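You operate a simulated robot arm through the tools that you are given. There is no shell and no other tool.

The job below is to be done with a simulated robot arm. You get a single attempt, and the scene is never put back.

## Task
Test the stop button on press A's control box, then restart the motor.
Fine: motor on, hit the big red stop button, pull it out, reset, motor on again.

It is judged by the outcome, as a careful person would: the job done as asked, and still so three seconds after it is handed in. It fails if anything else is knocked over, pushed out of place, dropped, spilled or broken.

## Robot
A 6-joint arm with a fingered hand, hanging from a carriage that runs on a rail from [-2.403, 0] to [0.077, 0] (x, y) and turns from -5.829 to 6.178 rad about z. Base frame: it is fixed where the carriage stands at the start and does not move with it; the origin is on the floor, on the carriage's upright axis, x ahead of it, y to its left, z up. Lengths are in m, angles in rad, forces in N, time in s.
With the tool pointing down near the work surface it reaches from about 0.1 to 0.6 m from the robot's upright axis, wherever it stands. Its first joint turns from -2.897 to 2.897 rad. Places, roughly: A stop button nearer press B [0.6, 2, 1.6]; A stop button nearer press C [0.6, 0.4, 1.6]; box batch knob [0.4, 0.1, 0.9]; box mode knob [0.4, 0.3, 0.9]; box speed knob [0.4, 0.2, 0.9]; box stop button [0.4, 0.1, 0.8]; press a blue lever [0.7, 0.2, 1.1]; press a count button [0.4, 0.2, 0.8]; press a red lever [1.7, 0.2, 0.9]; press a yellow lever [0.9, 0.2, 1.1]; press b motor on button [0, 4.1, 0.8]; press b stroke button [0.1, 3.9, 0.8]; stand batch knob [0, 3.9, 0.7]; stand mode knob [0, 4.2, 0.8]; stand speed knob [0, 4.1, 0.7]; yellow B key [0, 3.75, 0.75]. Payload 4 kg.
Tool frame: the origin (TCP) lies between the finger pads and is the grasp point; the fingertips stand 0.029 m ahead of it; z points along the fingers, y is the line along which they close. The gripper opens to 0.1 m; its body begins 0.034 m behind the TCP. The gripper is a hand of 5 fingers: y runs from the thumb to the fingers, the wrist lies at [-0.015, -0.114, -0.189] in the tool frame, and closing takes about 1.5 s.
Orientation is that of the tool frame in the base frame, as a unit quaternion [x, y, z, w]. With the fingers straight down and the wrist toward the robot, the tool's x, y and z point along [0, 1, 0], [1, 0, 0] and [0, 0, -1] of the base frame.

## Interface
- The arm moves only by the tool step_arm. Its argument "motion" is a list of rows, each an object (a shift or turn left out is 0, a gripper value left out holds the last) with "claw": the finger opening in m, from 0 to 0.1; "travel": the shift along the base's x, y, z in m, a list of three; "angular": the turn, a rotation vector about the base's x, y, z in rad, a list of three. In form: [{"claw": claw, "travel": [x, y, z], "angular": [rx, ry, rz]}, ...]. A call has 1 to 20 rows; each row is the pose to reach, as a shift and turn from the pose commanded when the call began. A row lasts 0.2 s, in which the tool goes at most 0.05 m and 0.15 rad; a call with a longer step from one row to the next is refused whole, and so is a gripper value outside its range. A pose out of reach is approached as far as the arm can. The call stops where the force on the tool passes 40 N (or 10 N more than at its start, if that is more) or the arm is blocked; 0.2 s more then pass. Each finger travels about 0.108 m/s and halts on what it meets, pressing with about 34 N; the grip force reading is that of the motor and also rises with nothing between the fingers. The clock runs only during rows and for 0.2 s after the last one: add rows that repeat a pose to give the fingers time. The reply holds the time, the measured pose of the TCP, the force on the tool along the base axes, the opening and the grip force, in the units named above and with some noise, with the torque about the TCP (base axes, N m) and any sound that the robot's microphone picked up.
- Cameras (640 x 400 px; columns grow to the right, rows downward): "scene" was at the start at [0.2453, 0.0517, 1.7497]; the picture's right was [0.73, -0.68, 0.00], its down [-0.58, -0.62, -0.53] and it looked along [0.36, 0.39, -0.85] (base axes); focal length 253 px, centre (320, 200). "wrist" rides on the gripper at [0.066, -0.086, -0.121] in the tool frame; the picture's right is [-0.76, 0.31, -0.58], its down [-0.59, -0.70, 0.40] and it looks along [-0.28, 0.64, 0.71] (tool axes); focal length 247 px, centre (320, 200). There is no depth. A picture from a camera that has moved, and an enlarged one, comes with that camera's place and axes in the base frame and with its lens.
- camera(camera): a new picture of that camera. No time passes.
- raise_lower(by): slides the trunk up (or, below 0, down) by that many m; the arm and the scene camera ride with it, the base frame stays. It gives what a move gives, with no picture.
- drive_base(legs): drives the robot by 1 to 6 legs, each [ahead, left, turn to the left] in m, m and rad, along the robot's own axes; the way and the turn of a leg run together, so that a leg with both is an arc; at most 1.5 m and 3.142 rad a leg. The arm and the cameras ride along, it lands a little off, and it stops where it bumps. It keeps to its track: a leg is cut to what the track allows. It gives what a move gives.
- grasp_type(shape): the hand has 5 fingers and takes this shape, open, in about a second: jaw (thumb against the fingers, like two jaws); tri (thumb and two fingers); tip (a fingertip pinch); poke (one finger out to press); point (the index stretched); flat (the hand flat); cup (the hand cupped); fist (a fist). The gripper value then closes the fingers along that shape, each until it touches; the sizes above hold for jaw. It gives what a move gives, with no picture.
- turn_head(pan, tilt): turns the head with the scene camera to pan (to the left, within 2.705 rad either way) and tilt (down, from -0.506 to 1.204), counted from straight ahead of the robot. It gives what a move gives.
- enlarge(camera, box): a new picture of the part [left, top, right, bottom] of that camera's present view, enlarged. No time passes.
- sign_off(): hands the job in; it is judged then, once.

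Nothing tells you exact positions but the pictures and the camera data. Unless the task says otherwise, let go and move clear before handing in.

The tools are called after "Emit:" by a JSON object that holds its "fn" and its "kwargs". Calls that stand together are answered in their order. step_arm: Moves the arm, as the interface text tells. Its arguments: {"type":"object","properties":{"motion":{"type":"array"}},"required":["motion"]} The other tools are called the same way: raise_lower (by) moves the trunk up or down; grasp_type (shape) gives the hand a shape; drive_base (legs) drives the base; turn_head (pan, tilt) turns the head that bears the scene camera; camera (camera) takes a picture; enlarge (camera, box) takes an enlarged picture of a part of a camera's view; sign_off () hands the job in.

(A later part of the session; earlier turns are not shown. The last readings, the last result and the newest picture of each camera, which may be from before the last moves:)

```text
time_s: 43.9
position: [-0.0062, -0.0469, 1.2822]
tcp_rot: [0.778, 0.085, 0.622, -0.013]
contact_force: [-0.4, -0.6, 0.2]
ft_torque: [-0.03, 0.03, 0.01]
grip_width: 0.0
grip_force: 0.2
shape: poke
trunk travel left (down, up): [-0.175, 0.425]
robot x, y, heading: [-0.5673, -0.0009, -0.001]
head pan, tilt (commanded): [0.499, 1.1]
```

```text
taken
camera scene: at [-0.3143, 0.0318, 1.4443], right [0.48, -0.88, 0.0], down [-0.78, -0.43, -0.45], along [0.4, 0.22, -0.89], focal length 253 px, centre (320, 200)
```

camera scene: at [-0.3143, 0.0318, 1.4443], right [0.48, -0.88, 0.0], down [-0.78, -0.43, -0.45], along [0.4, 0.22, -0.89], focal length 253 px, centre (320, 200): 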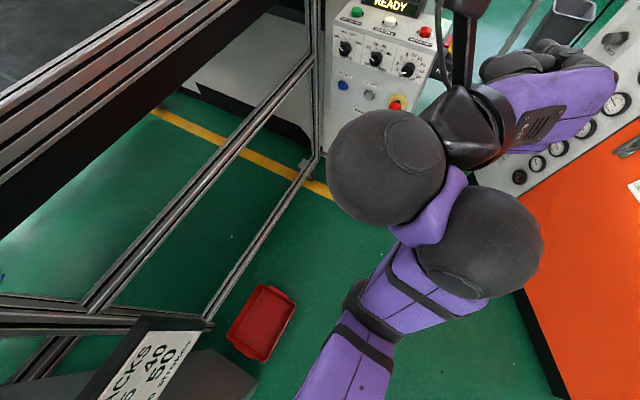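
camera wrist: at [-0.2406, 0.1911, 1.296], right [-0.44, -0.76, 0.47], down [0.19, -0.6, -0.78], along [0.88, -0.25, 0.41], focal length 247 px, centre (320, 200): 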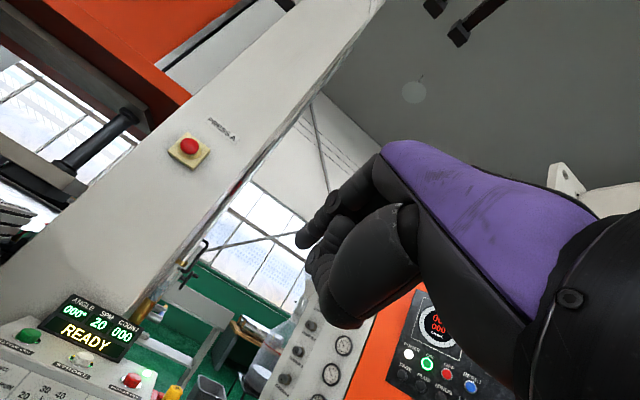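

The hand now points forward with the thumb axis sideways. I zoom in to understand how the forearm and elbow lie.

Emit:
{"fn": "enlarge", "kwargs": {"camera": "scene", "box": [240, 100, 640, 400]}}

Emit:
{"fn": "camera", "kwargs": {"camera": "wrist"}}

Emit:
{"fn": "turn_head", "kwargs": {"pan": -0.3, "tilt": 1.2}}

Emit:
{"fn": "camera", "kwargs": {"camera": "scene"}}

Emit:
{"fn": "turn_head", "kwargs": {"pan": 1.6, "tilt": 1.2}}

Emit:
{"fn": "camera", "kwargs": {"camera": "scene"}}

```text
1.33 times, centred on (440, 250) of scene
camera zoom: at [-0.3143, 0.0318, 1.4443], right [0.48, -0.88, 0.0], down [-0.78, -0.43, -0.45], along [0.4, 0.22, -0.89], focal length 338 px, centre (160, 133)
```

zoom: 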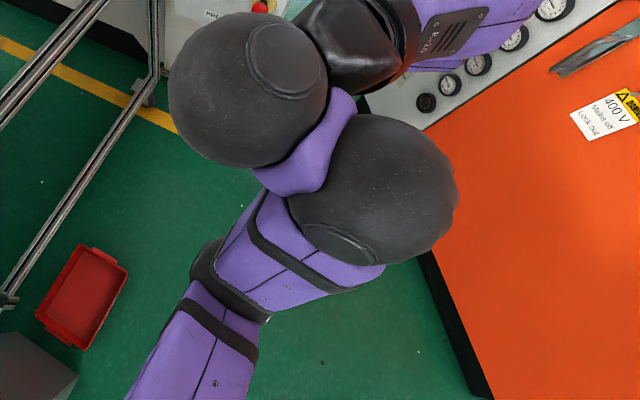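

```text
taken
camera wrist: at [-0.1205, 0.0296, 1.3671], right [-0.67, -0.46, -0.58], down [0.15, 0.68, -0.72], along [0.73, -0.57, -0.38], focal length 247 px, centre (320, 200)
```

wrist: 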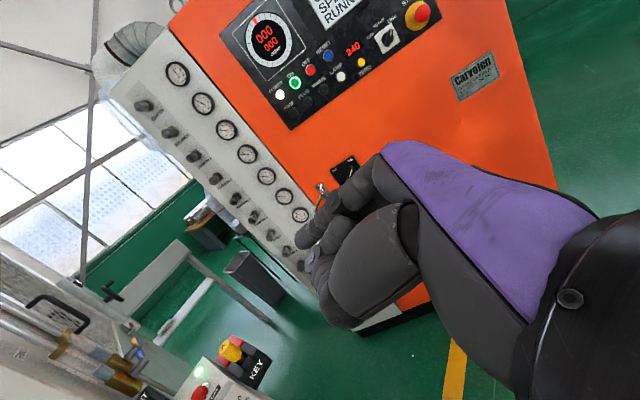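

```text
time_s: 45.0
position: [-0.006, -0.0477, 1.2834]
tcp_rot: [0.777, 0.086, 0.623, -0.015]
contact_force: [0.2, 0.4, -0.1]
ft_torque: [0.01, 0.0, 0.0]
grip_width: 0.0002
grip_force: 0.1
shape: poke
trunk travel left (down, up): [-0.175, 0.425]
robot x, y, heading: [-0.5635, -0.002, -0.003]
head pan, tilt (commanded): [-0.3, 1.201]
```

```text
taken
camera scene: at [-0.3163, -0.0149, 1.4384], right [-0.29, -0.96, 0.0], down [-0.89, 0.27, -0.36], along [0.35, -0.11, -0.93], focal length 253 px, centre (320, 200)
```

scene: 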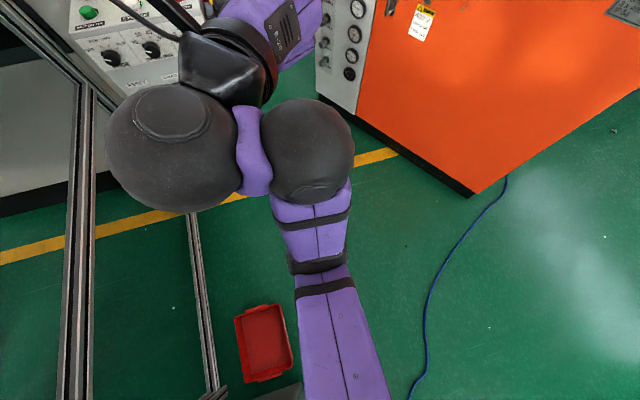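

```text
time_s: 46.9
position: [-0.0061, -0.0472, 1.2831]
tcp_rot: [0.777, 0.086, 0.623, -0.014]
contact_force: [0.6, 0.0, 0.4]
ft_torque: [-0.03, 0.01, -0.01]
grip_width: 0.0001
grip_force: 0.0
shape: poke
trunk travel left (down, up): [-0.175, 0.425]
robot x, y, heading: [-0.567, 0.0011, -0.002]
head pan, tilt (commanded): [1.6, 1.201]
```

```text
taken
camera scene: at [-0.3714, 0.0575, 1.4383], right [1.0, 0.03, 0.0], down [0.03, -0.93, -0.36], along [-0.01, 0.36, -0.93], focal length 253 px, centre (320, 200)
```

scene: 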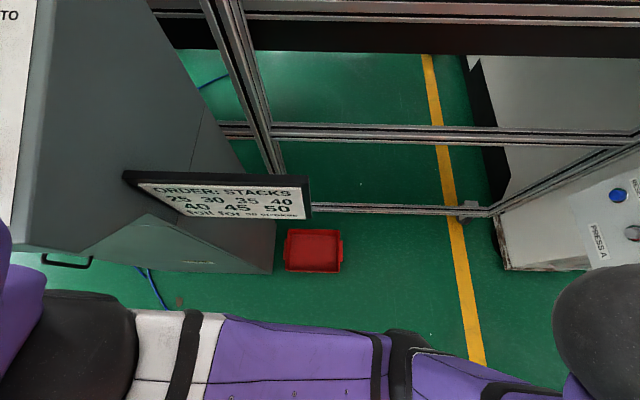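

Now I understand the arm: short upper arm and forearm, elbow low, and the wrist pitch only opens to about a right angle against the forearm. I roll the hand further so the wrist sits above the fingers, pitched slightly down, while going lower in free air.

Emit:
{"fn": "step_arm", "kwargs": {"motion": [{"angular": [0.132, 0.0166, -0.0477], "travel": [-0.006, 0.008, -0.025]}, {"angular": [0.265, 0.033, -0.095], "travel": [-0.012, 0.016, -0.05]}, {"angular": [0.397, 0.05, -0.143], "travel": [-0.018, 0.024, -0.076]}, {"angular": [0.529, 0.066, -0.191], "travel": [-0.025, 0.032, -0.101]}, {"angular": [0.662, 0.083, -0.238], "travel": [-0.031, 0.04, -0.126]}, {"angular": [0.794, 0.1, -0.286], "travel": [-0.037, 0.048, -0.151]}, {"angular": [0.926, 0.116, -0.334], "travel": [-0.043, 0.057, -0.177]}, {"angular": [1.059, 0.133, -0.381], "travel": [-0.049, 0.065, -0.202]}, {"angular": [1.191, 0.149, -0.429], "travel": [-0.055, 0.073, -0.227]}, {"angular": [1.323, 0.166, -0.477], "travel": [-0.062, 0.081, -0.252]}, {"angular": [1.456, 0.182, -0.524], "travel": [-0.068, 0.089, -0.278]}, {"angular": [1.588, 0.199, -0.572], "travel": [-0.074, 0.097, -0.303]}, {"angular": [1.588, 0.199, -0.572], "travel": [-0.074, 0.097, -0.303]}]}}

Emit:
{"fn": "turn_head", "kwargs": {"pan": 0.4, "tilt": 1.1}}

Emit:
{"fn": "camera", "kwargs": {"camera": "scene"}}

```text
time_s: 49.7
position: [-0.0699, -0.0148, 0.9672]
tcp_rot: [0.585, -0.57, 0.391, -0.423]
contact_force: [-0.4, 0.4, -0.3]
ft_torque: [0.01, 0.0, -0.01]
grip_width: 0.0
grip_force: 0.1
shape: poke
out of reach, approached as far as the arm can: row 1, 2, 3, 4, 5, 6, 7, 8, 9, 10, 11, 12, 13
trunk travel left (down, up): [-0.175, 0.425]
robot x, y, heading: [-0.5697, 0.0006, -0.001]
head pan, tilt (commanded): [1.6, 1.201]
```

```text
time_s: 51.1
position: [-0.0695, -0.0161, 0.9665]
tcp_rot: [0.586, -0.57, 0.392, -0.422]
contact_force: [-0.5, 0.3, -0.3]
ft_torque: [0.0, 0.0, -0.01]
grip_width: 0.0
grip_force: 0.1
shape: poke
trunk travel left (down, up): [-0.175, 0.425]
robot x, y, heading: [-0.5676, 0.0001, 0.005]
head pan, tilt (commanded): [0.4, 1.1]
```

```text
taken
camera scene: at [-0.3116, 0.0263, 1.4443], right [0.39, -0.92, 0.0], down [-0.82, -0.35, -0.45], along [0.42, 0.18, -0.89], focal length 253 px, centre (320, 200)
```

scene: 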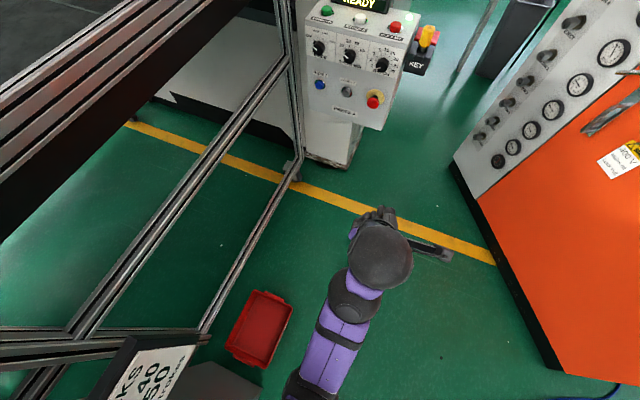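

The wrist-above pose works: the hand points forward, 20° down, at z≈0.97. I test sideways motion in this pose.

Emit:
{"fn": "step_arm", "kwargs": {"motion": [{"travel": [0, 0.03, 0]}, {"travel": [0, 0.06, 0]}, {"travel": [0, 0.1, 0]}, {"travel": [0, 0.14, 0]}, {"travel": [0, 0.14, 0]}]}}

Emit:
{"fn": "camera", "kwargs": {"camera": "wrist"}}

Emit:
{"fn": "camera", "kwargs": {"camera": "scene"}}

```text
time_s: 52.3
position: [-0.043, 0.0205, 0.9407]
tcp_rot: [0.589, -0.565, 0.376, -0.44]
contact_force: [0.1, 0.3, 0.4]
ft_torque: [-0.01, 0.0, 0.0]
grip_width: 0.0
grip_force: 0.0
shape: poke
out of reach, approached as far as the arm can: row 1, 2, 3, 4, 5
trunk travel left (down, up): [-0.175, 0.425]
robot x, y, heading: [-0.5688, 0.0019, -0.001]
head pan, tilt (commanded): [0.4, 1.1]
```

```text
taken
camera wrist: at [-0.1212, -0.0576, 1.0586], right [-0.7, 0.71, -0.06], down [0.56, 0.61, 0.56], along [0.43, 0.36, -0.82], focal length 247 px, centre (320, 200)
```

wrist: 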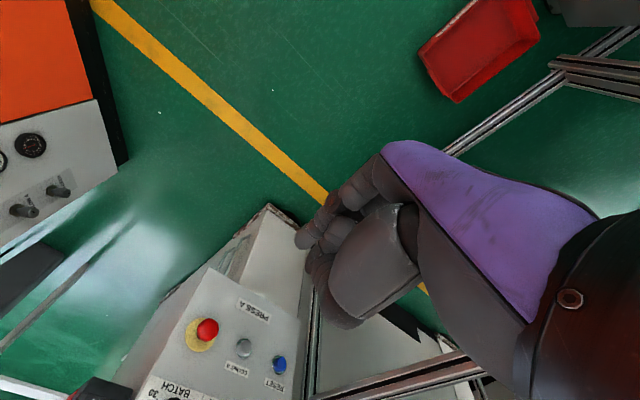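

```text
taken
camera scene: at [-0.3116, 0.0262, 1.4443], right [0.39, -0.92, 0.0], down [-0.82, -0.35, -0.45], along [0.42, 0.18, -0.89], focal length 253 px, centre (320, 200)
```

scene: 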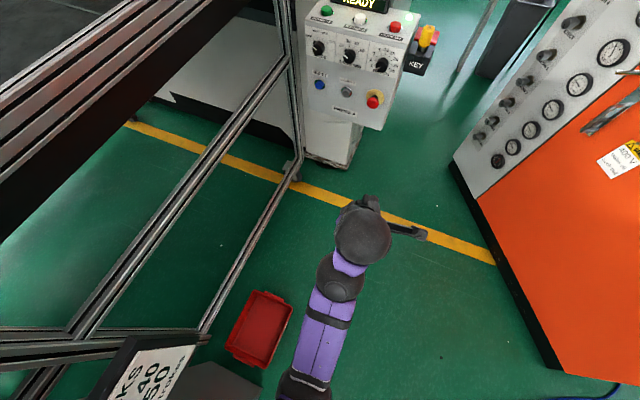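

The arm is near some joint limit in the sideways direction, but the height is right for a lowered trunk. I test forward and back motion in this pose.

Emit:
{"fn": "step_arm", "kwargs": {"motion": [{"travel": [0.02, 0, 0]}, {"travel": [0.04, 0, 0]}, {"travel": [0.04, 0, 0]}]}}

Emit:
{"fn": "step_arm", "kwargs": {"motion": [{"travel": [-0.03, 0, 0]}, {"travel": [-0.06, 0, 0]}, {"travel": [-0.09, 0, 0]}, {"travel": [-0.09, 0, 0]}]}}

```text
time_s: 53.1
position: [-0.0034, 0.02, 0.9409]
tcp_rot: [0.589, -0.565, 0.375, -0.44]
contact_force: [-0.1, -1.1, 0.4]
ft_torque: [0.0, 0.03, 0.01]
grip_width: 0.0
grip_force: 0.1
shape: poke
trunk travel left (down, up): [-0.175, 0.425]
robot x, y, heading: [-0.5688, 0.0008, 0.0]
head pan, tilt (commanded): [0.4, 1.1]
```

```text
time_s: 54.1
position: [-0.0946, 0.0202, 0.938]
tcp_rot: [0.59, -0.563, 0.372, -0.443]
contact_force: [-0.1, 0.1, -0.1]
ft_torque: [0.0, -0.02, 0.01]
grip_width: 0.0
grip_force: 0.1
shape: poke
trunk travel left (down, up): [-0.175, 0.425]
robot x, y, heading: [-0.567, -0.0029, 0.003]
head pan, tilt (commanded): [0.4, 1.1]
```

Forward and back motion is free in this pose. I'll use the carriage heading for the sideways offset: drive ahead, turn about 0.18 rad left and lower the trunk so the finger faces the stop button from about 6 cm away.

Emit:
{"fn": "drive_base", "kwargs": {"legs": [[0.3, 0, 0], [0, 0, 0.178]]}}

Emit:
{"fn": "raise_lower", "kwargs": {"by": -0.12}}

Emit:
{"fn": "camera", "kwargs": {"camera": "wrist"}}

Emit:
{"fn": "camera", "kwargs": {"camera": "scene"}}

```text
time_s: 56.8
position: [0.1939, 0.1056, 0.9388]
tcp_rot: [0.638, -0.508, 0.332, -0.474]
contact_force: [0.0, -0.5, -0.4]
ft_torque: [0.01, -0.03, 0.03]
grip_width: 0.0003
grip_force: 0.0
shape: poke
trunk travel left (down, up): [-0.175, 0.425]
robot x, y, heading: [-0.269, -0.0012, 0.18]
head pan, tilt (commanded): [0.4, 1.1]
```

```text
time_s: 58.3
position: [0.1942, 0.1042, 0.8177]
tcp_rot: [0.638, -0.508, 0.331, -0.475]
contact_force: [0.1, 0.1, -1.0]
ft_torque: [0.03, -0.02, 0.02]
grip_width: 0.0001
grip_force: 0.1
shape: poke
trunk travel left (down, up): [-0.055, 0.545]
robot x, y, heading: [-0.2706, 0.0035, 0.181]
head pan, tilt (commanded): [0.4, 1.1]
```

```text
taken
camera wrist: at [0.1322, 0.0117, 0.9354], right [-0.82, 0.56, -0.05], down [0.44, 0.7, 0.57], along [0.36, 0.44, -0.82], focal length 247 px, centre (320, 200)
```

wrist: 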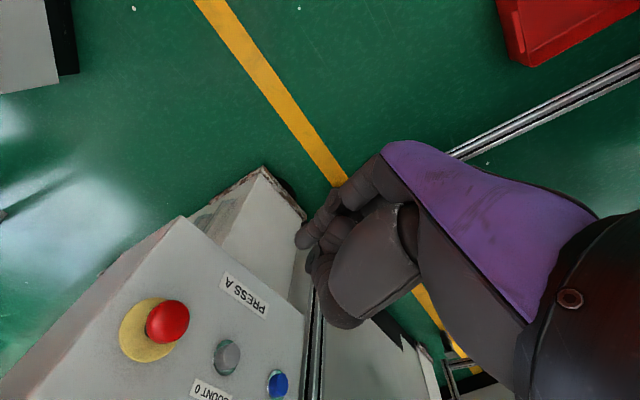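

```text
taken
camera scene: at [-0.0218, 0.0721, 1.3244], right [0.55, -0.84, 0.0], down [-0.74, -0.49, -0.45], along [0.38, 0.25, -0.89], focal length 253 px, centre (320, 200)
```

scene: 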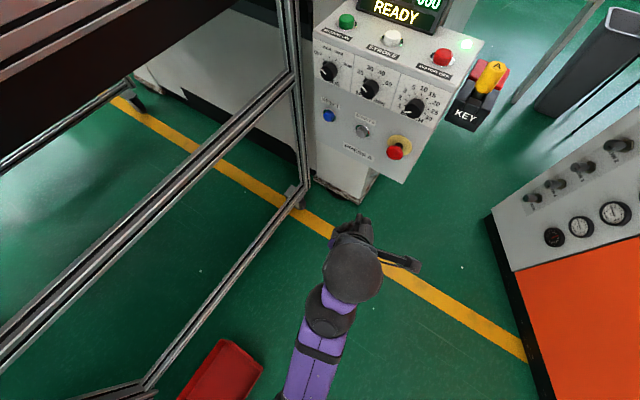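

From both cameras the stop head is at about (0.431, 0.133, 0.791), with its yellow plate at x≈0.47; the finger tip is at about (0.231, 0.116, 0.789). I drive 0.1 m along the rail, then check again.

Emit:
{"fn": "drive_base", "kwargs": {"legs": [[0.0984, -0.0179, 0]]}}

Emit:
{"fn": "step_arm", "kwargs": {"motion": [{"travel": [0.01, 0.009, 0]}, {"travel": [0.02, 0.017, 0]}, {"travel": [0.02, 0.017, 0]}]}}

Emit:
{"fn": "camera", "kwargs": {"camera": "wrist"}}

Emit:
{"fn": "camera", "kwargs": {"camera": "scene"}}

```text
time_s: 59.5
position: [0.2932, 0.1051, 0.8181]
tcp_rot: [0.638, -0.508, 0.332, -0.475]
contact_force: [-1.2, -0.5, 0.7]
ft_torque: [0.01, -0.02, 0.0]
grip_width: 0.0
grip_force: 0.0
shape: poke
trunk travel left (down, up): [-0.055, 0.545]
robot x, y, heading: [-0.1711, 0.0002, 0.182]
head pan, tilt (commanded): [0.4, 1.1]
```

```text
time_s: 60.3
position: [0.3146, 0.1172, 0.8173]
tcp_rot: [0.638, -0.507, 0.329, -0.478]
contact_force: [0.4, -0.4, 0.1]
ft_torque: [0.0, 0.0, -0.02]
grip_width: 0.0001
grip_force: 0.2
shape: poke
out of reach, approached as far as the arm can: row 2, 3
trunk travel left (down, up): [-0.055, 0.545]
robot x, y, heading: [-0.1744, 0.0017, 0.184]
head pan, tilt (commanded): [0.4, 1.1]
```

```text
taken
camera wrist: at [0.2534, 0.0236, 0.9338], right [-0.83, 0.56, -0.05], down [0.43, 0.7, 0.57], along [0.35, 0.45, -0.82], focal length 247 px, centre (320, 200)
```

wrist: 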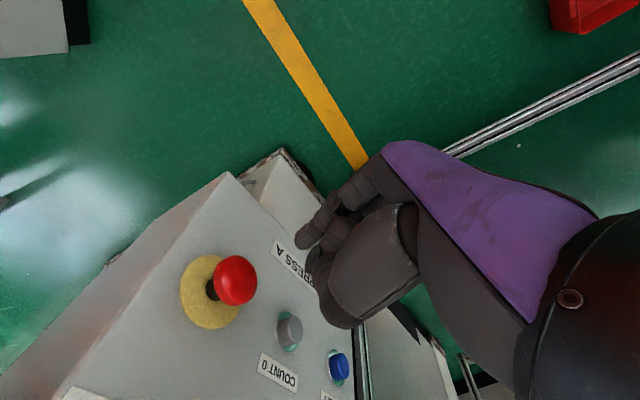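

```text
taken
camera scene: at [0.0772, 0.072, 1.3243], right [0.55, -0.84, 0.0], down [-0.74, -0.49, -0.45], along [0.38, 0.25, -0.89], focal length 253 px, centre (320, 200)
```

scene: 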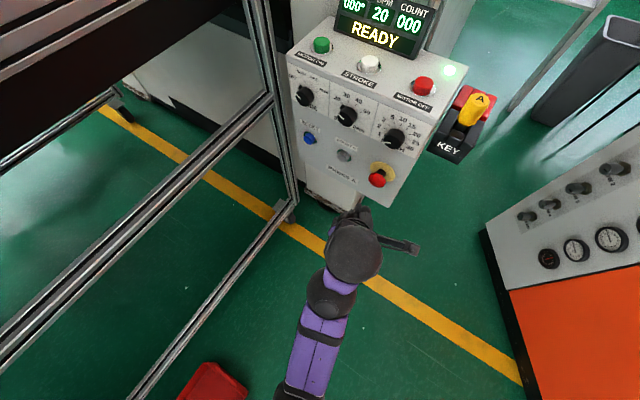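

The finger tip is at about (0.351, 0.129, 0.788), head centre at (0.431, 0.135, 0.791). I advance along +x in growing small steps to press it.

Emit:
{"fn": "step_arm", "kwargs": {"motion": [{"travel": [0.02, 0.003, 0.001]}, {"travel": [0.04, 0.004, 0.002]}, {"travel": [0.05, 0.005, 0.002]}, {"travel": [0.055, 0.005, 0.002]}, {"travel": [0.06, 0.005, 0.002]}, {"travel": [0.064, 0.005, 0.002]}, {"travel": [0.068, 0.005, 0.002]}, {"travel": [0.072, 0.005, 0.002]}]}}

Emit:
{"fn": "enlarge", "kwargs": {"camera": "wrist", "box": [200, 150, 400, 350]}}

Emit:
{"fn": "enlarge", "kwargs": {"camera": "scene", "box": [280, 0, 460, 220]}}

```text
time_s: 62.1
position: [0.3863, 0.1231, 0.8193]
tcp_rot: [0.637, -0.508, 0.332, -0.474]
contact_force: [0.2, -0.5, 0.0]
ft_torque: [-0.02, 0.01, -0.02]
grip_width: 0.0001
grip_force: 0.1
shape: poke
trunk travel left (down, up): [-0.055, 0.545]
robot x, y, heading: [-0.1673, 0.0001, 0.18]
head pan, tilt (commanded): [0.4, 1.1]
```

```text
2.00 times, centred on (300, 250) of wrist
camera zoom: at [0.3248, 0.0293, 0.9366], right [-0.82, 0.56, -0.05], down [0.44, 0.7, 0.57], along [0.36, 0.44, -0.82], focal length 494 px, centre (360, 100)
```

zoom: 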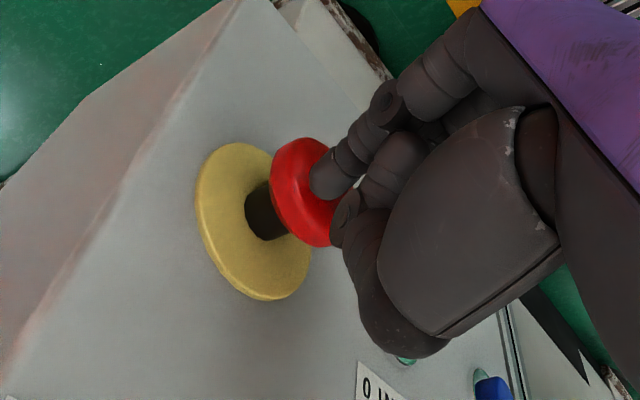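

```text
1.82 times, centred on (370, 110) of scene
camera zoom: at [0.0773, 0.0721, 1.3243], right [0.55, -0.84, 0.0], down [-0.74, -0.49, -0.45], along [0.38, 0.25, -0.89], focal length 460 px, centre (229, 364)
```

zoom: 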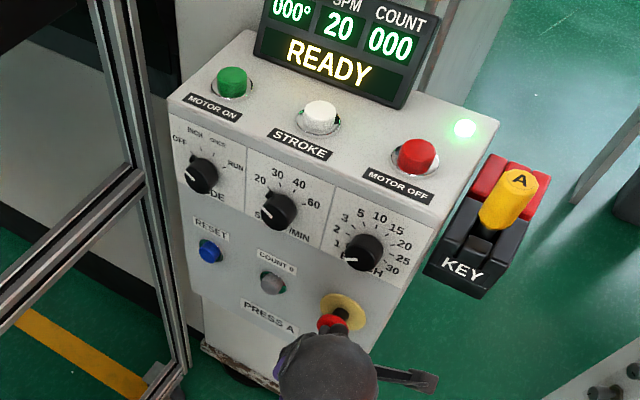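

The finger tip is right in front of the mushroom face, no contact force yet. I keep pushing along +x in 3 mm steps.

Emit:
{"fn": "step_arm", "kwargs": {"motion": [{"travel": [0.003, -0.001, 0.001]}, {"travel": [0.006, -0.001, 0.001]}, {"travel": [0.009, -0.001, 0.001]}, {"travel": [0.012, -0.001, 0.001]}, {"travel": [0.015, -0.001, 0.001]}, {"travel": [0.018, -0.001, 0.001]}]}}

Emit:
{"fn": "enlarge", "kwargs": {"camera": "wrist", "box": [200, 150, 400, 350]}}

Emit:
{"fn": "enlarge", "kwargs": {"camera": "scene", "box": [280, 0, 460, 220]}}

```text
time_s: 63.5
position: [0.402, 0.1213, 0.8197]
tcp_rot: [0.639, -0.508, 0.33, -0.474]
contact_force: [-14.8, -1.3, 5.7]
ft_torque: [0.06, -0.03, 0.13]
grip_width: 0.0002
grip_force: 0.1
shape: poke
trunk travel left (down, up): [-0.055, 0.545]
robot x, y, heading: [-0.1726, -0.0011, 0.183]
head pan, tilt (commanded): [0.4, 1.1]
```

```text
2.00 times, centred on (300, 250) of wrist
camera zoom: at [0.3395, 0.0286, 0.9365], right [-0.83, 0.56, -0.05], down [0.44, 0.7, 0.56], along [0.35, 0.44, -0.82], focal length 494 px, centre (360, 100)
```

zoom: 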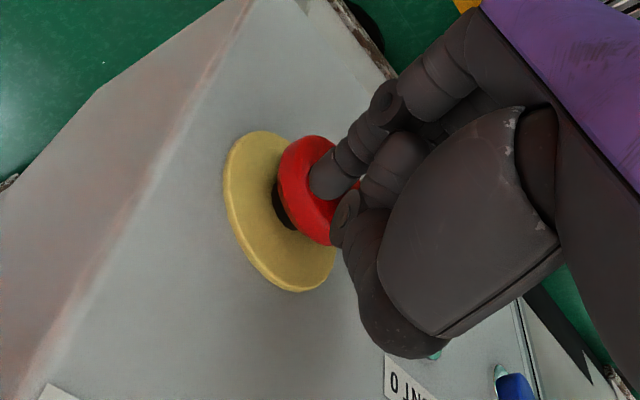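

```text
1.82 times, centred on (370, 110) of scene
camera zoom: at [0.0751, 0.072, 1.3239], right [0.55, -0.84, 0.0], down [-0.75, -0.49, -0.45], along [0.38, 0.25, -0.89], focal length 460 px, centre (229, 364)
```

zoom: 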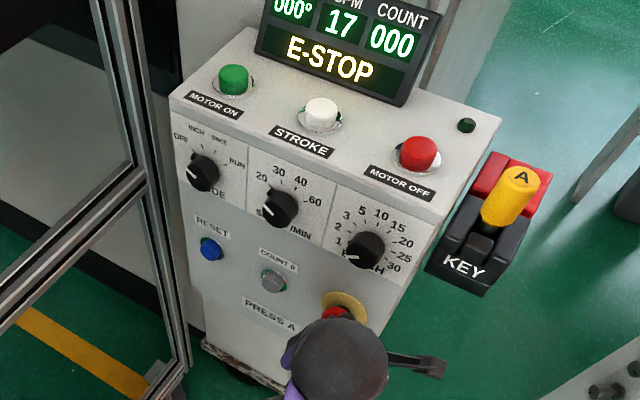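

The display shows E-STOP and the lamp went out. I push a few millimetres more to be sure it latches, then back off and look.

Emit:
{"fn": "step_arm", "kwargs": {"motion": [{"travel": [0.003, 0, 0]}, {"travel": [0.006, 0, 0]}, {"travel": [0.008, 0, 0]}]}}

Emit:
{"fn": "enlarge", "kwargs": {"camera": "wrist", "box": [200, 150, 400, 350]}}

```text
time_s: 64.2
position: [0.4016, 0.1212, 0.8179]
tcp_rot: [0.639, -0.51, 0.329, -0.472]
contact_force: [-31.0, -5.4, 10.4]
ft_torque: [0.06, -0.01, 0.15]
grip_width: 0.0001
grip_force: 0.1
shape: poke
trunk travel left (down, up): [-0.055, 0.545]
robot x, y, heading: [-0.173, -0.0021, 0.186]
head pan, tilt (commanded): [0.4, 1.1]
stopped in row 3: the force on the tool passed its limit at 42 N (the readings are from after the stop); the commanded pose is now the measured one
```

```text
2.00 times, centred on (300, 250) of wrist
camera zoom: at [0.3408, 0.0285, 0.9355], right [-0.83, 0.56, -0.05], down [0.44, 0.7, 0.56], along [0.35, 0.44, -0.83], focal length 494 px, centre (360, 100)
```

zoom: 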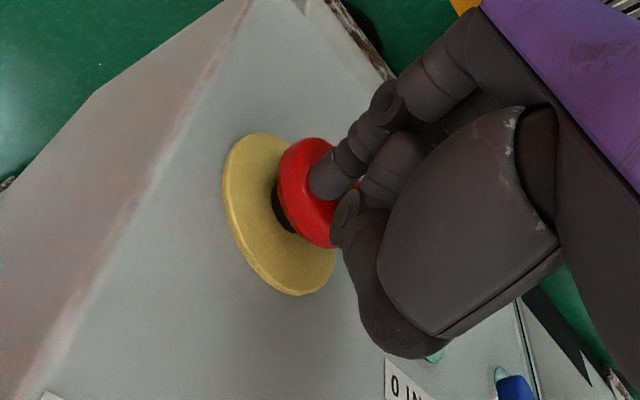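

The mushroom is bottomed out. I back off 8 cm along −x and check whether it stays in.

Emit:
{"fn": "step_arm", "kwargs": {"motion": [{"travel": [-0.02, 0, 0]}, {"travel": [-0.05, 0, 0]}, {"travel": [-0.08, 0, 0]}, {"travel": [-0.08, 0, 0]}]}}

Emit:
{"fn": "camera", "kwargs": {"camera": "wrist"}}

Emit:
{"fn": "enlarge", "kwargs": {"camera": "scene", "box": [280, 0, 460, 220]}}

```text
time_s: 65.2
position: [0.3302, 0.1199, 0.8218]
tcp_rot: [0.638, -0.508, 0.329, -0.476]
contact_force: [1.0, 0.2, 0.2]
ft_torque: [0.04, -0.04, 0.0]
grip_width: 0.0
grip_force: 0.2
shape: poke
trunk travel left (down, up): [-0.055, 0.545]
robot x, y, heading: [-0.1694, -0.0, 0.18]
head pan, tilt (commanded): [0.4, 1.1]
```

```text
taken
camera wrist: at [0.2691, 0.0277, 0.9378], right [-0.83, 0.56, -0.05], down [0.44, 0.7, 0.57], along [0.35, 0.45, -0.82], focal length 247 px, centre (320, 200)
```

wrist: 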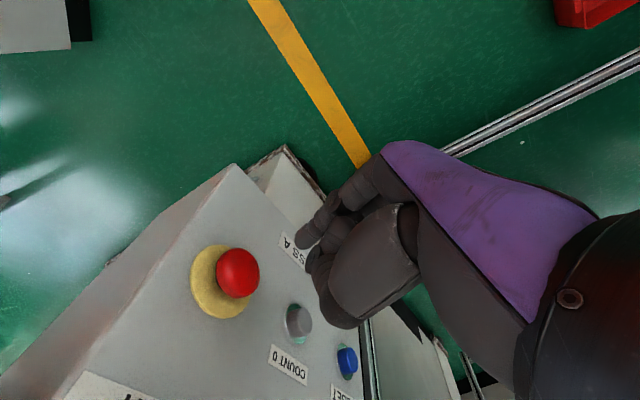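

```text
1.82 times, centred on (370, 110) of scene
camera zoom: at [0.0772, 0.0722, 1.3244], right [0.55, -0.84, 0.0], down [-0.74, -0.49, -0.45], along [0.38, 0.25, -0.89], focal length 460 px, centre (229, 364)
```

zoom: 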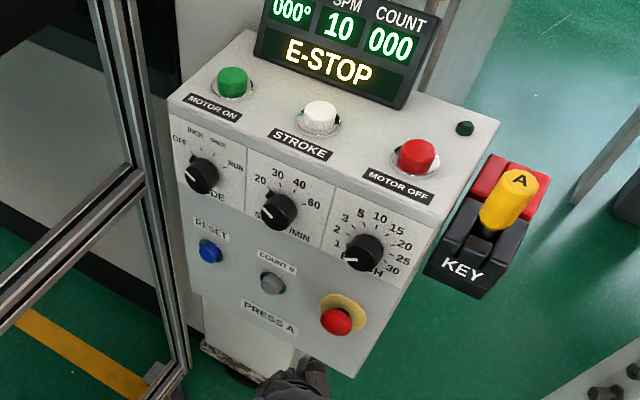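

The stop is latched in (E-STOP shown) with the head centre now at about (0.440, 0.134, 0.792). Next I open the hand in jaw shape, and try to level the hand a bit before grasping the head.

Emit:
{"fn": "grasp_type", "kwargs": {"shape": "jaw"}}

Emit:
{"fn": "step_arm", "kwargs": {"motion": [{"angular": [0.028, -0.096, 0]}, {"angular": [0.057, -0.19, 0]}, {"angular": [0.057, -0.19, 0]}]}}

Emit:
{"fn": "camera", "kwargs": {"camera": "wrist"}}

Emit:
{"fn": "camera", "kwargs": {"camera": "scene"}}

```text
time_s: 66.1
position: [0.3297, 0.1207, 0.8203]
tcp_rot: [0.638, -0.508, 0.329, -0.476]
contact_force: [-0.2, -0.4, -0.8]
ft_torque: [-0.01, 0.0, -0.02]
grip_width: 0.0998
grip_force: 0.0
shape: jaw
trunk travel left (down, up): [-0.055, 0.545]
robot x, y, heading: [-0.1716, 0.0007, 0.175]
head pan, tilt (commanded): [0.4, 1.1]
```

```text
time_s: 66.9
position: [0.3309, 0.1228, 0.8201]
tcp_rot: [0.59, -0.47, 0.375, -0.539]
contact_force: [0.2, 0.4, 0.2]
ft_torque: [0.03, 0.02, 0.02]
grip_width: 0.1
grip_force: 0.2
shape: jaw
trunk travel left (down, up): [-0.055, 0.545]
robot x, y, heading: [-0.1689, 0.0005, 0.183]
head pan, tilt (commanded): [0.4, 1.1]
```

```text
taken
camera wrist: at [0.2478, 0.0228, 0.9184], right [-0.8, 0.57, -0.18], down [0.32, 0.66, 0.68], along [0.5, 0.49, -0.71], focal length 247 px, centre (320, 200)
```

wrist: 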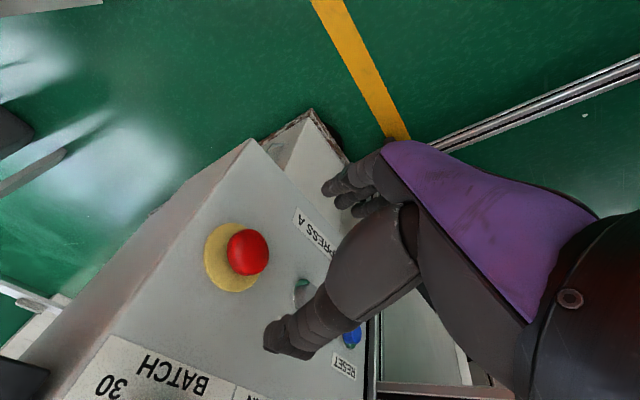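

```text
taken
camera scene: at [0.077, 0.0721, 1.3244], right [0.55, -0.84, 0.0], down [-0.74, -0.49, -0.45], along [0.38, 0.25, -0.89], focal length 253 px, centre (320, 200)
```

scene: 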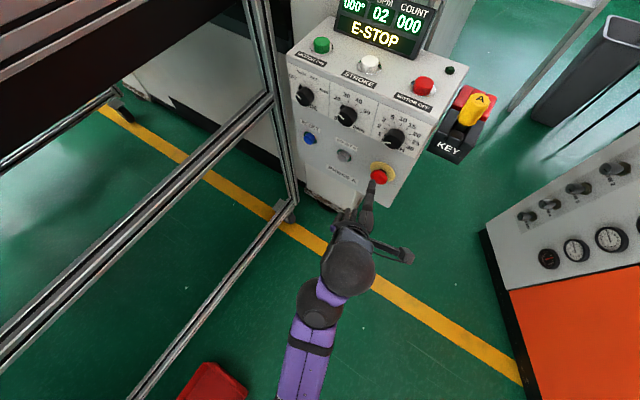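

The hand is nearly level (8° down, 16° yaw) and the thumb is above, fingers below. I move to put the TCP about 1.5 cm before the head's centre, i.e. (0.425, 0.130, 0.794), with the hand open.

Emit:
{"fn": "step_arm", "kwargs": {"motion": [{"travel": [0.005, 0.003, -0.013], "claw": 0.095}, {"travel": [0.01, 0.006, -0.026]}, {"travel": [0.035, 0.007, -0.026]}, {"travel": [0.06, 0.007, -0.026]}, {"travel": [0.06, 0.007, -0.026]}]}}

Emit:
{"fn": "camera", "kwargs": {"camera": "wrist"}}

Emit:
{"fn": "enlarge", "kwargs": {"camera": "scene", "box": [280, 60, 480, 260]}}

```text
time_s: 68.1
position: [0.3892, 0.1289, 0.7935]
tcp_rot: [0.591, -0.47, 0.375, -0.538]
contact_force: [0.6, 0.4, -0.1]
ft_torque: [-0.02, 0.04, 0.01]
grip_width: 0.0954
grip_force: 0.0
shape: jaw
out of reach, approached as far as the arm can: row 4
trunk travel left (down, up): [-0.055, 0.545]
robot x, y, heading: [-0.1726, -0.0037, 0.178]
head pan, tilt (commanded): [0.4, 1.1]
```

```text
taken
camera wrist: at [0.308, 0.03, 0.8922], right [-0.8, 0.57, -0.17], down [0.32, 0.66, 0.68], along [0.5, 0.49, -0.72], focal length 247 px, centre (320, 200)
```

wrist: 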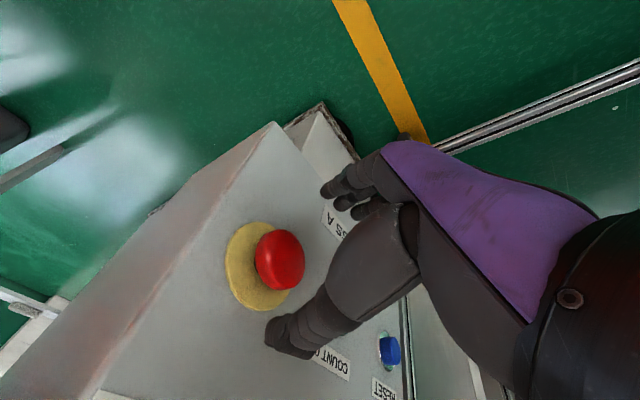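

```text
2.00 times, centred on (380, 160) of scene
camera zoom: at [0.0768, 0.0722, 1.3243], right [0.55, -0.84, 0.0], down [-0.74, -0.49, -0.45], along [0.38, 0.25, -0.89], focal length 507 px, centre (200, 280)
```

zoom: 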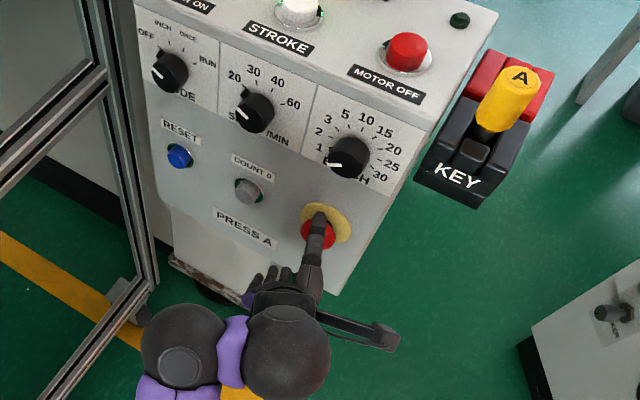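

The thumb sits right above the head's line and the fingers below. I advance the last 3.5 cm and look again before closing.

Emit:
{"fn": "step_arm", "kwargs": {"motion": [{"travel": [0.015, 0, 0]}, {"travel": [0.027, 0.001, 0]}, {"travel": [0.035, 0.001, 0]}, {"travel": [0.035, 0.001, 0]}]}}

Emit:
{"fn": "enlarge", "kwargs": {"camera": "wrist", "box": [220, 130, 440, 370]}}

Emit:
{"fn": "enlarge", "kwargs": {"camera": "scene", "box": [300, 100, 440, 240]}}

```text
time_s: 69.1
position: [0.4147, 0.1285, 0.8084]
tcp_rot: [0.592, -0.471, 0.373, -0.537]
contact_force: [0.2, 0.7, -0.5]
ft_torque: [-0.01, 0.05, 0.03]
grip_width: 0.0952
grip_force: 0.0
shape: jaw
out of reach, approached as far as the arm can: row 1, 2, 3, 4
trunk travel left (down, up): [-0.055, 0.545]
robot x, y, heading: [-0.1695, -0.0019, 0.177]
head pan, tilt (commanded): [0.4, 1.1]
```

```text
1.67 times, centred on (330, 250) of wrist
camera zoom: at [0.3327, 0.0297, 0.9076], right [-0.8, 0.57, -0.17], down [0.32, 0.66, 0.67], along [0.5, 0.49, -0.72], focal length 412 px, centre (303, 117)
```

zoom: 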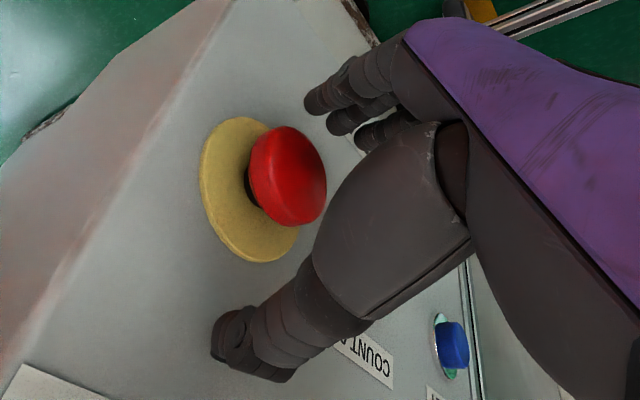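

```text
2.86 times, centred on (370, 170) of scene
camera zoom: at [0.0768, 0.0721, 1.3243], right [0.55, -0.84, 0.0], down [-0.74, -0.49, -0.45], along [0.38, 0.25, -0.89], focal length 724 px, centre (177, 286)
```

zoom: 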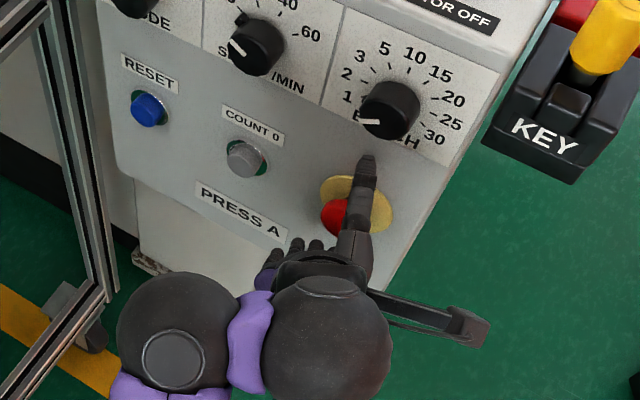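

The arm hits its reach limit here and rose 1.5 cm, so I retract, lower the trunk 4 cm while raising the arm, and bring the carriage 3 cm closer.

Emit:
{"fn": "step_arm", "kwargs": {"motion": [{"travel": [-0.02, 0, 0.005]}, {"travel": [-0.04, 0, 0.02]}, {"travel": [-0.045, 0, 0.025]}]}}

Emit:
{"fn": "raise_lower", "kwargs": {"by": -0.04}}

Emit:
{"fn": "drive_base", "kwargs": {"legs": [[0.0295, -0.0053, 0]]}}

Emit:
{"fn": "camera", "kwargs": {"camera": "wrist"}}

```text
time_s: 69.9
position: [0.368, 0.1278, 0.8337]
tcp_rot: [0.59, -0.472, 0.375, -0.537]
contact_force: [1.1, -0.6, 0.1]
ft_torque: [0.02, 0.0, 0.02]
grip_width: 0.0951
grip_force: 0.1
shape: jaw
trunk travel left (down, up): [-0.055, 0.545]
robot x, y, heading: [-0.17, -0.0043, 0.181]
head pan, tilt (commanded): [0.4, 1.1]
```

```text
time_s: 70.7
position: [0.369, 0.1277, 0.7954]
tcp_rot: [0.59, -0.47, 0.375, -0.538]
contact_force: [-0.2, 0.0, 1.0]
ft_torque: [0.02, 0.02, 0.01]
grip_width: 0.095
grip_force: 0.2
shape: jaw
trunk travel left (down, up): [-0.015, 0.585]
robot x, y, heading: [-0.1693, -0.0018, 0.181]
head pan, tilt (commanded): [0.4, 1.1]
```

```text
time_s: 71.5
position: [0.4008, 0.1295, 0.7962]
tcp_rot: [0.59, -0.47, 0.374, -0.539]
contact_force: [-0.5, 0.0, 0.7]
ft_torque: [0.01, 0.04, -0.02]
grip_width: 0.0952
grip_force: 0.0
shape: jaw
trunk travel left (down, up): [-0.015, 0.585]
robot x, y, heading: [-0.142, -0.0024, 0.18]
head pan, tilt (commanded): [0.4, 1.1]
```

```text
taken
camera wrist: at [0.3187, 0.0295, 0.8929], right [-0.8, 0.57, -0.18], down [0.32, 0.66, 0.68], along [0.5, 0.49, -0.71], focal length 247 px, centre (320, 200)
```

wrist: 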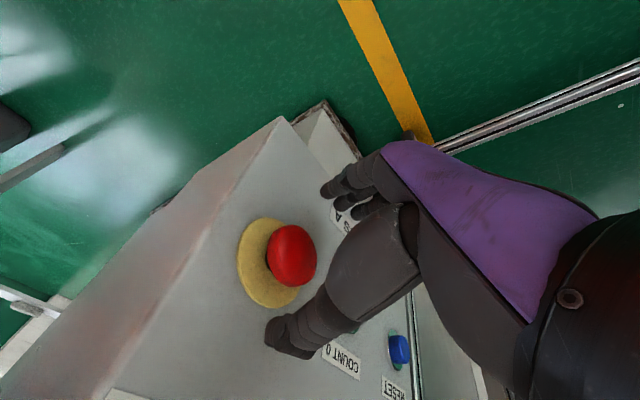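

The TCP is at (0.401, 0.130, 0.796) and the head is verified at (0.440, 0.134, 0.794). I advance 2.5 cm.

Emit:
{"fn": "step_arm", "kwargs": {"motion": [{"travel": [0.01, 0.0, -0.001]}, {"travel": [0.018, 0.001, -0.002]}, {"travel": [0.025, 0.001, -0.002]}, {"travel": [0.025, 0.001, -0.002]}]}}

Emit:
{"fn": "enlarge", "kwargs": {"camera": "wrist", "box": [220, 130, 440, 370]}}

Emit:
{"fn": "enlarge", "kwargs": {"camera": "scene", "box": [300, 100, 440, 240]}}

```text
time_s: 72.5
position: [0.4186, 0.1281, 0.7898]
tcp_rot: [0.591, -0.471, 0.374, -0.538]
contact_force: [-23.2, -6.7, 0.6]
ft_torque: [0.39, -1.46, -0.11]
grip_width: 0.0956
grip_force: 0.0
shape: jaw
trunk travel left (down, up): [-0.015, 0.585]
robot x, y, heading: [-0.1442, -0.0007, 0.181]
head pan, tilt (commanded): [0.4, 1.1]
```

```text
1.67 times, centred on (330, 250) of wrist
camera zoom: at [0.3371, 0.0291, 0.8882], right [-0.8, 0.57, -0.17], down [0.32, 0.66, 0.68], along [0.5, 0.49, -0.72], focal length 412 px, centre (303, 117)
```

zoom: 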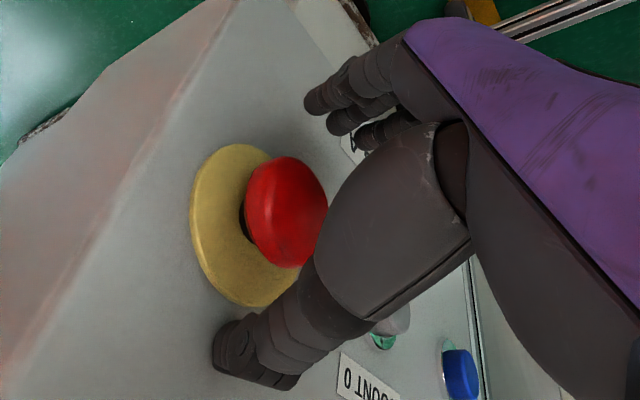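

```text
2.86 times, centred on (370, 170) of scene
camera zoom: at [0.103, 0.0712, 1.2833], right [0.55, -0.84, 0.0], down [-0.75, -0.49, -0.45], along [0.38, 0.25, -0.89], focal length 724 px, centre (177, 286)
```

zoom: 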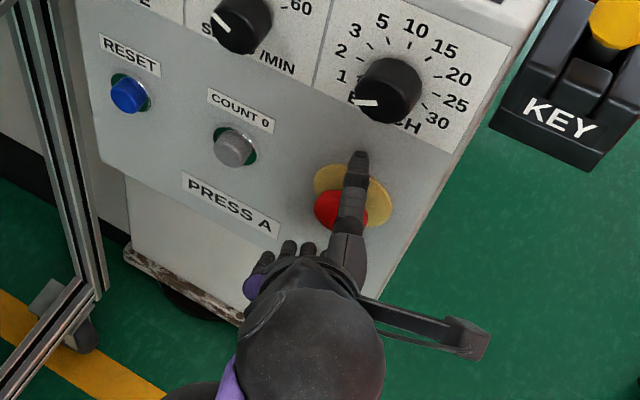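

The force reading (−23 N at about 6 cm above the TCP) tells me the thumb tip is touching the panel. I back off, narrow the opening to about 6 cm, and look.

Emit:
{"fn": "step_arm", "kwargs": {"motion": [{"travel": [-0.012, 0, 0.003]}, {"travel": [-0.022, 0, 0.004]}, {"travel": [-0.022, 0, 0.004], "claw": 0.06}, {"travel": [-0.022, 0, 0.004]}, {"travel": [-0.022, 0, 0.004]}]}}

Emit:
{"fn": "enlarge", "kwargs": {"camera": "wrist", "box": [220, 130, 440, 370]}}

Emit:
{"fn": "enlarge", "kwargs": {"camera": "scene", "box": [300, 100, 440, 240]}}

```text
time_s: 73.7
position: [0.403, 0.1298, 0.7961]
tcp_rot: [0.591, -0.47, 0.374, -0.539]
contact_force: [-0.6, 0.3, 0.4]
ft_torque: [-0.01, -0.03, 0.01]
grip_width: 0.0602
grip_force: 0.1
shape: jaw
trunk travel left (down, up): [-0.015, 0.585]
robot x, y, heading: [-0.1428, 0.0021, 0.183]
head pan, tilt (commanded): [0.4, 1.1]
```

```text
1.67 times, centred on (330, 250) of wrist
camera zoom: at [0.3211, 0.0307, 0.8944], right [-0.8, 0.57, -0.17], down [0.32, 0.66, 0.68], along [0.5, 0.49, -0.71], focal length 412 px, centre (303, 117)
```

zoom: 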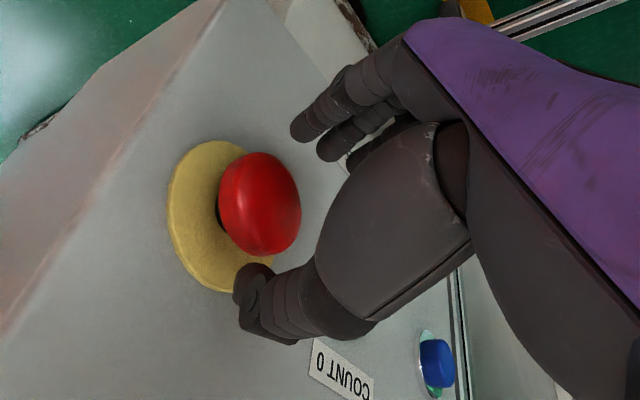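

```text
2.86 times, centred on (370, 170) of scene
camera zoom: at [0.1069, 0.0721, 1.2843], right [0.55, -0.84, 0.0], down [-0.74, -0.49, -0.45], along [0.38, 0.25, -0.89], focal length 724 px, centre (177, 286)
```

zoom: 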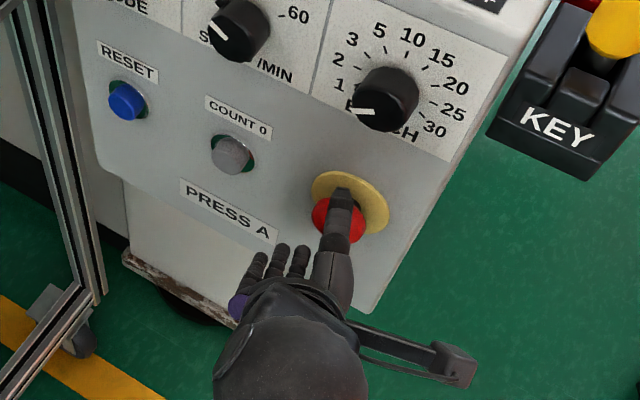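

Geometry now: the thumb tip reaches about 5 cm ahead of the TCP while the fingers reach only 2–3 cm, so the jaw shape can't surround the head before the thumb hits the panel. I back off and try the "tri" shape.

Emit:
{"fn": "step_arm", "kwargs": {"motion": [{"travel": [-0.03, 0, 0.002]}, {"travel": [-0.05, 0, 0.004]}]}}

Emit:
{"fn": "grasp_type", "kwargs": {"shape": "tri"}}

Emit:
{"fn": "enlarge", "kwargs": {"camera": "wrist", "box": [220, 130, 440, 370]}}

Emit:
{"fn": "enlarge", "kwargs": {"camera": "scene", "box": [280, 100, 440, 260]}}

```text
time_s: 74.3
position: [0.3522, 0.1306, 0.8008]
tcp_rot: [0.59, -0.471, 0.375, -0.538]
contact_force: [0.2, -0.5, 0.5]
ft_torque: [-0.01, 0.01, 0.0]
grip_width: 0.0602
grip_force: 0.1
shape: jaw
trunk travel left (down, up): [-0.015, 0.585]
robot x, y, heading: [-0.1406, -0.0013, 0.183]
head pan, tilt (commanded): [0.4, 1.1]
```

```text
time_s: 75.2
position: [0.353, 0.1299, 0.8009]
tcp_rot: [0.59, -0.47, 0.375, -0.539]
contact_force: [0.0, 0.1, -0.3]
ft_torque: [0.02, 0.0, -0.02]
grip_width: 0.0997
grip_force: 0.2
shape: tri
trunk travel left (down, up): [-0.015, 0.585]
robot x, y, heading: [-0.141, 0.001, 0.18]
head pan, tilt (commanded): [0.4, 1.1]
```

```text
1.67 times, centred on (330, 250) of wrist
camera zoom: at [0.2709, 0.0312, 0.8988], right [-0.8, 0.57, -0.17], down [0.32, 0.66, 0.68], along [0.5, 0.49, -0.71], focal length 412 px, centre (303, 117)
```

zoom: 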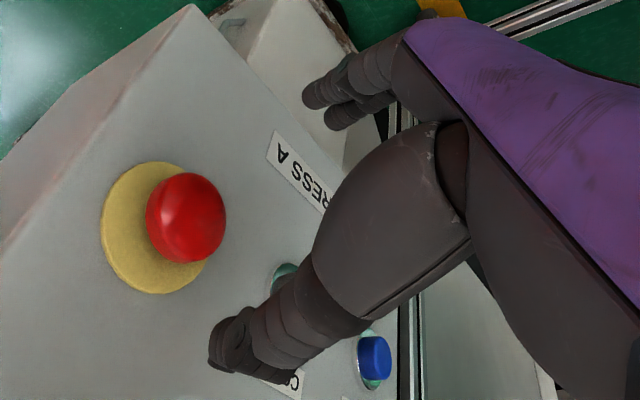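

```text
2.50 times, centred on (360, 180) of scene
camera zoom: at [0.1069, 0.0721, 1.2843], right [0.55, -0.84, 0.0], down [-0.74, -0.49, -0.45], along [0.38, 0.25, -0.89], focal length 633 px, centre (220, 250)
```

zoom: 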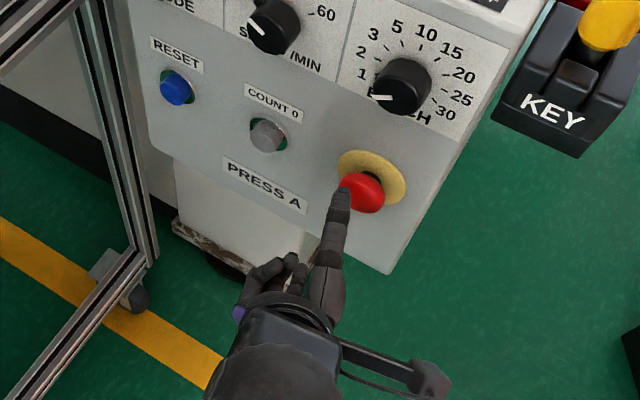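

Tri looks the same with two fingers curled away. I check the tip pinch and how thumb and index meet when narrowed.

Emit:
{"fn": "grasp_type", "kwargs": {"shape": "tip"}}

Emit:
{"fn": "enlarge", "kwargs": {"camera": "wrist", "box": [220, 130, 440, 370]}}

Emit:
{"fn": "step_arm", "kwargs": {"motion": [{"claw": 0.05}, {"claw": 0.05}, {"claw": 0.05}, {"claw": 0.05}]}}

Emit:
{"fn": "enlarge", "kwargs": {"camera": "wrist", "box": [220, 130, 440, 370]}}

Emit:
{"fn": "enlarge", "kwargs": {"camera": "scene", "box": [280, 100, 440, 260]}}

```text
time_s: 76.1
position: [0.3527, 0.1294, 0.8005]
tcp_rot: [0.59, -0.47, 0.375, -0.539]
contact_force: [-0.1, 0.2, 0.6]
ft_torque: [-0.02, -0.01, -0.01]
grip_width: 0.0998
grip_force: 0.2
shape: tip
trunk travel left (down, up): [-0.015, 0.585]
robot x, y, heading: [-0.1439, 0.0003, 0.187]
head pan, tilt (commanded): [0.4, 1.1]
```

```text
1.67 times, centred on (330, 250) of wrist
camera zoom: at [0.2709, 0.0312, 0.8988], right [-0.8, 0.57, -0.17], down [0.32, 0.66, 0.68], along [0.5, 0.49, -0.71], focal length 412 px, centre (303, 117)
```

zoom: 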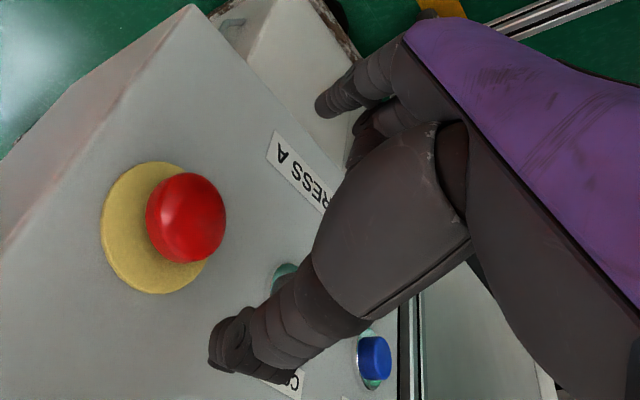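

```text
time_s: 77.1
position: [0.3534, 0.131, 0.802]
tcp_rot: [0.591, -0.47, 0.374, -0.539]
contact_force: [-0.1, 0.2, -0.1]
ft_torque: [-0.01, -0.02, 0.01]
grip_width: 0.0507
grip_force: 0.1
shape: tip
trunk travel left (down, up): [-0.015, 0.585]
robot x, y, heading: [-0.1402, 0.0026, 0.187]
head pan, tilt (commanded): [0.4, 1.1]
```

```text
1.67 times, centred on (330, 250) of wrist
camera zoom: at [0.2707, 0.0312, 0.8988], right [-0.8, 0.57, -0.17], down [0.32, 0.66, 0.68], along [0.5, 0.49, -0.71], focal length 412 px, centre (303, 117)
```

zoom: 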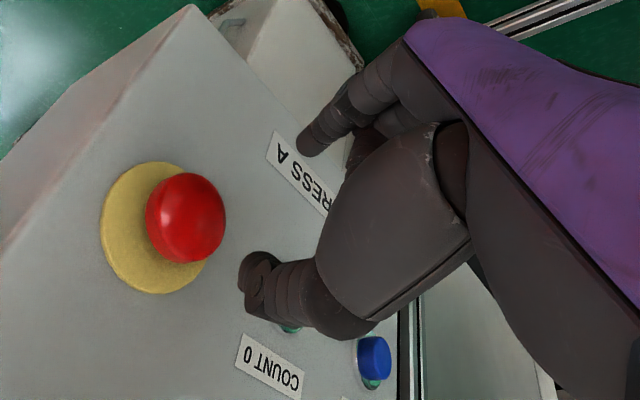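

```text
2.50 times, centred on (360, 180) of scene
camera zoom: at [0.1069, 0.0721, 1.2843], right [0.55, -0.84, 0.0], down [-0.74, -0.49, -0.45], along [0.38, 0.25, -0.89], focal length 633 px, centre (220, 250)
```

zoom: 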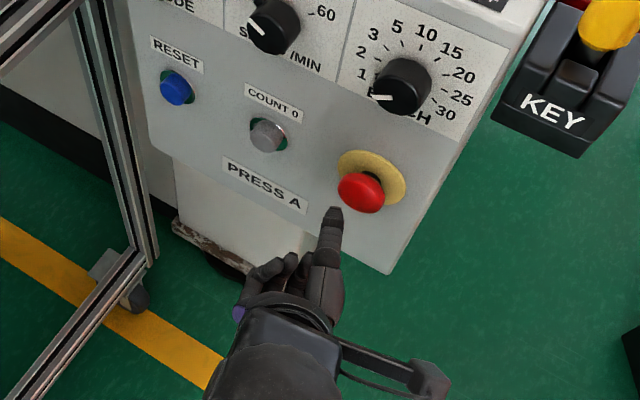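

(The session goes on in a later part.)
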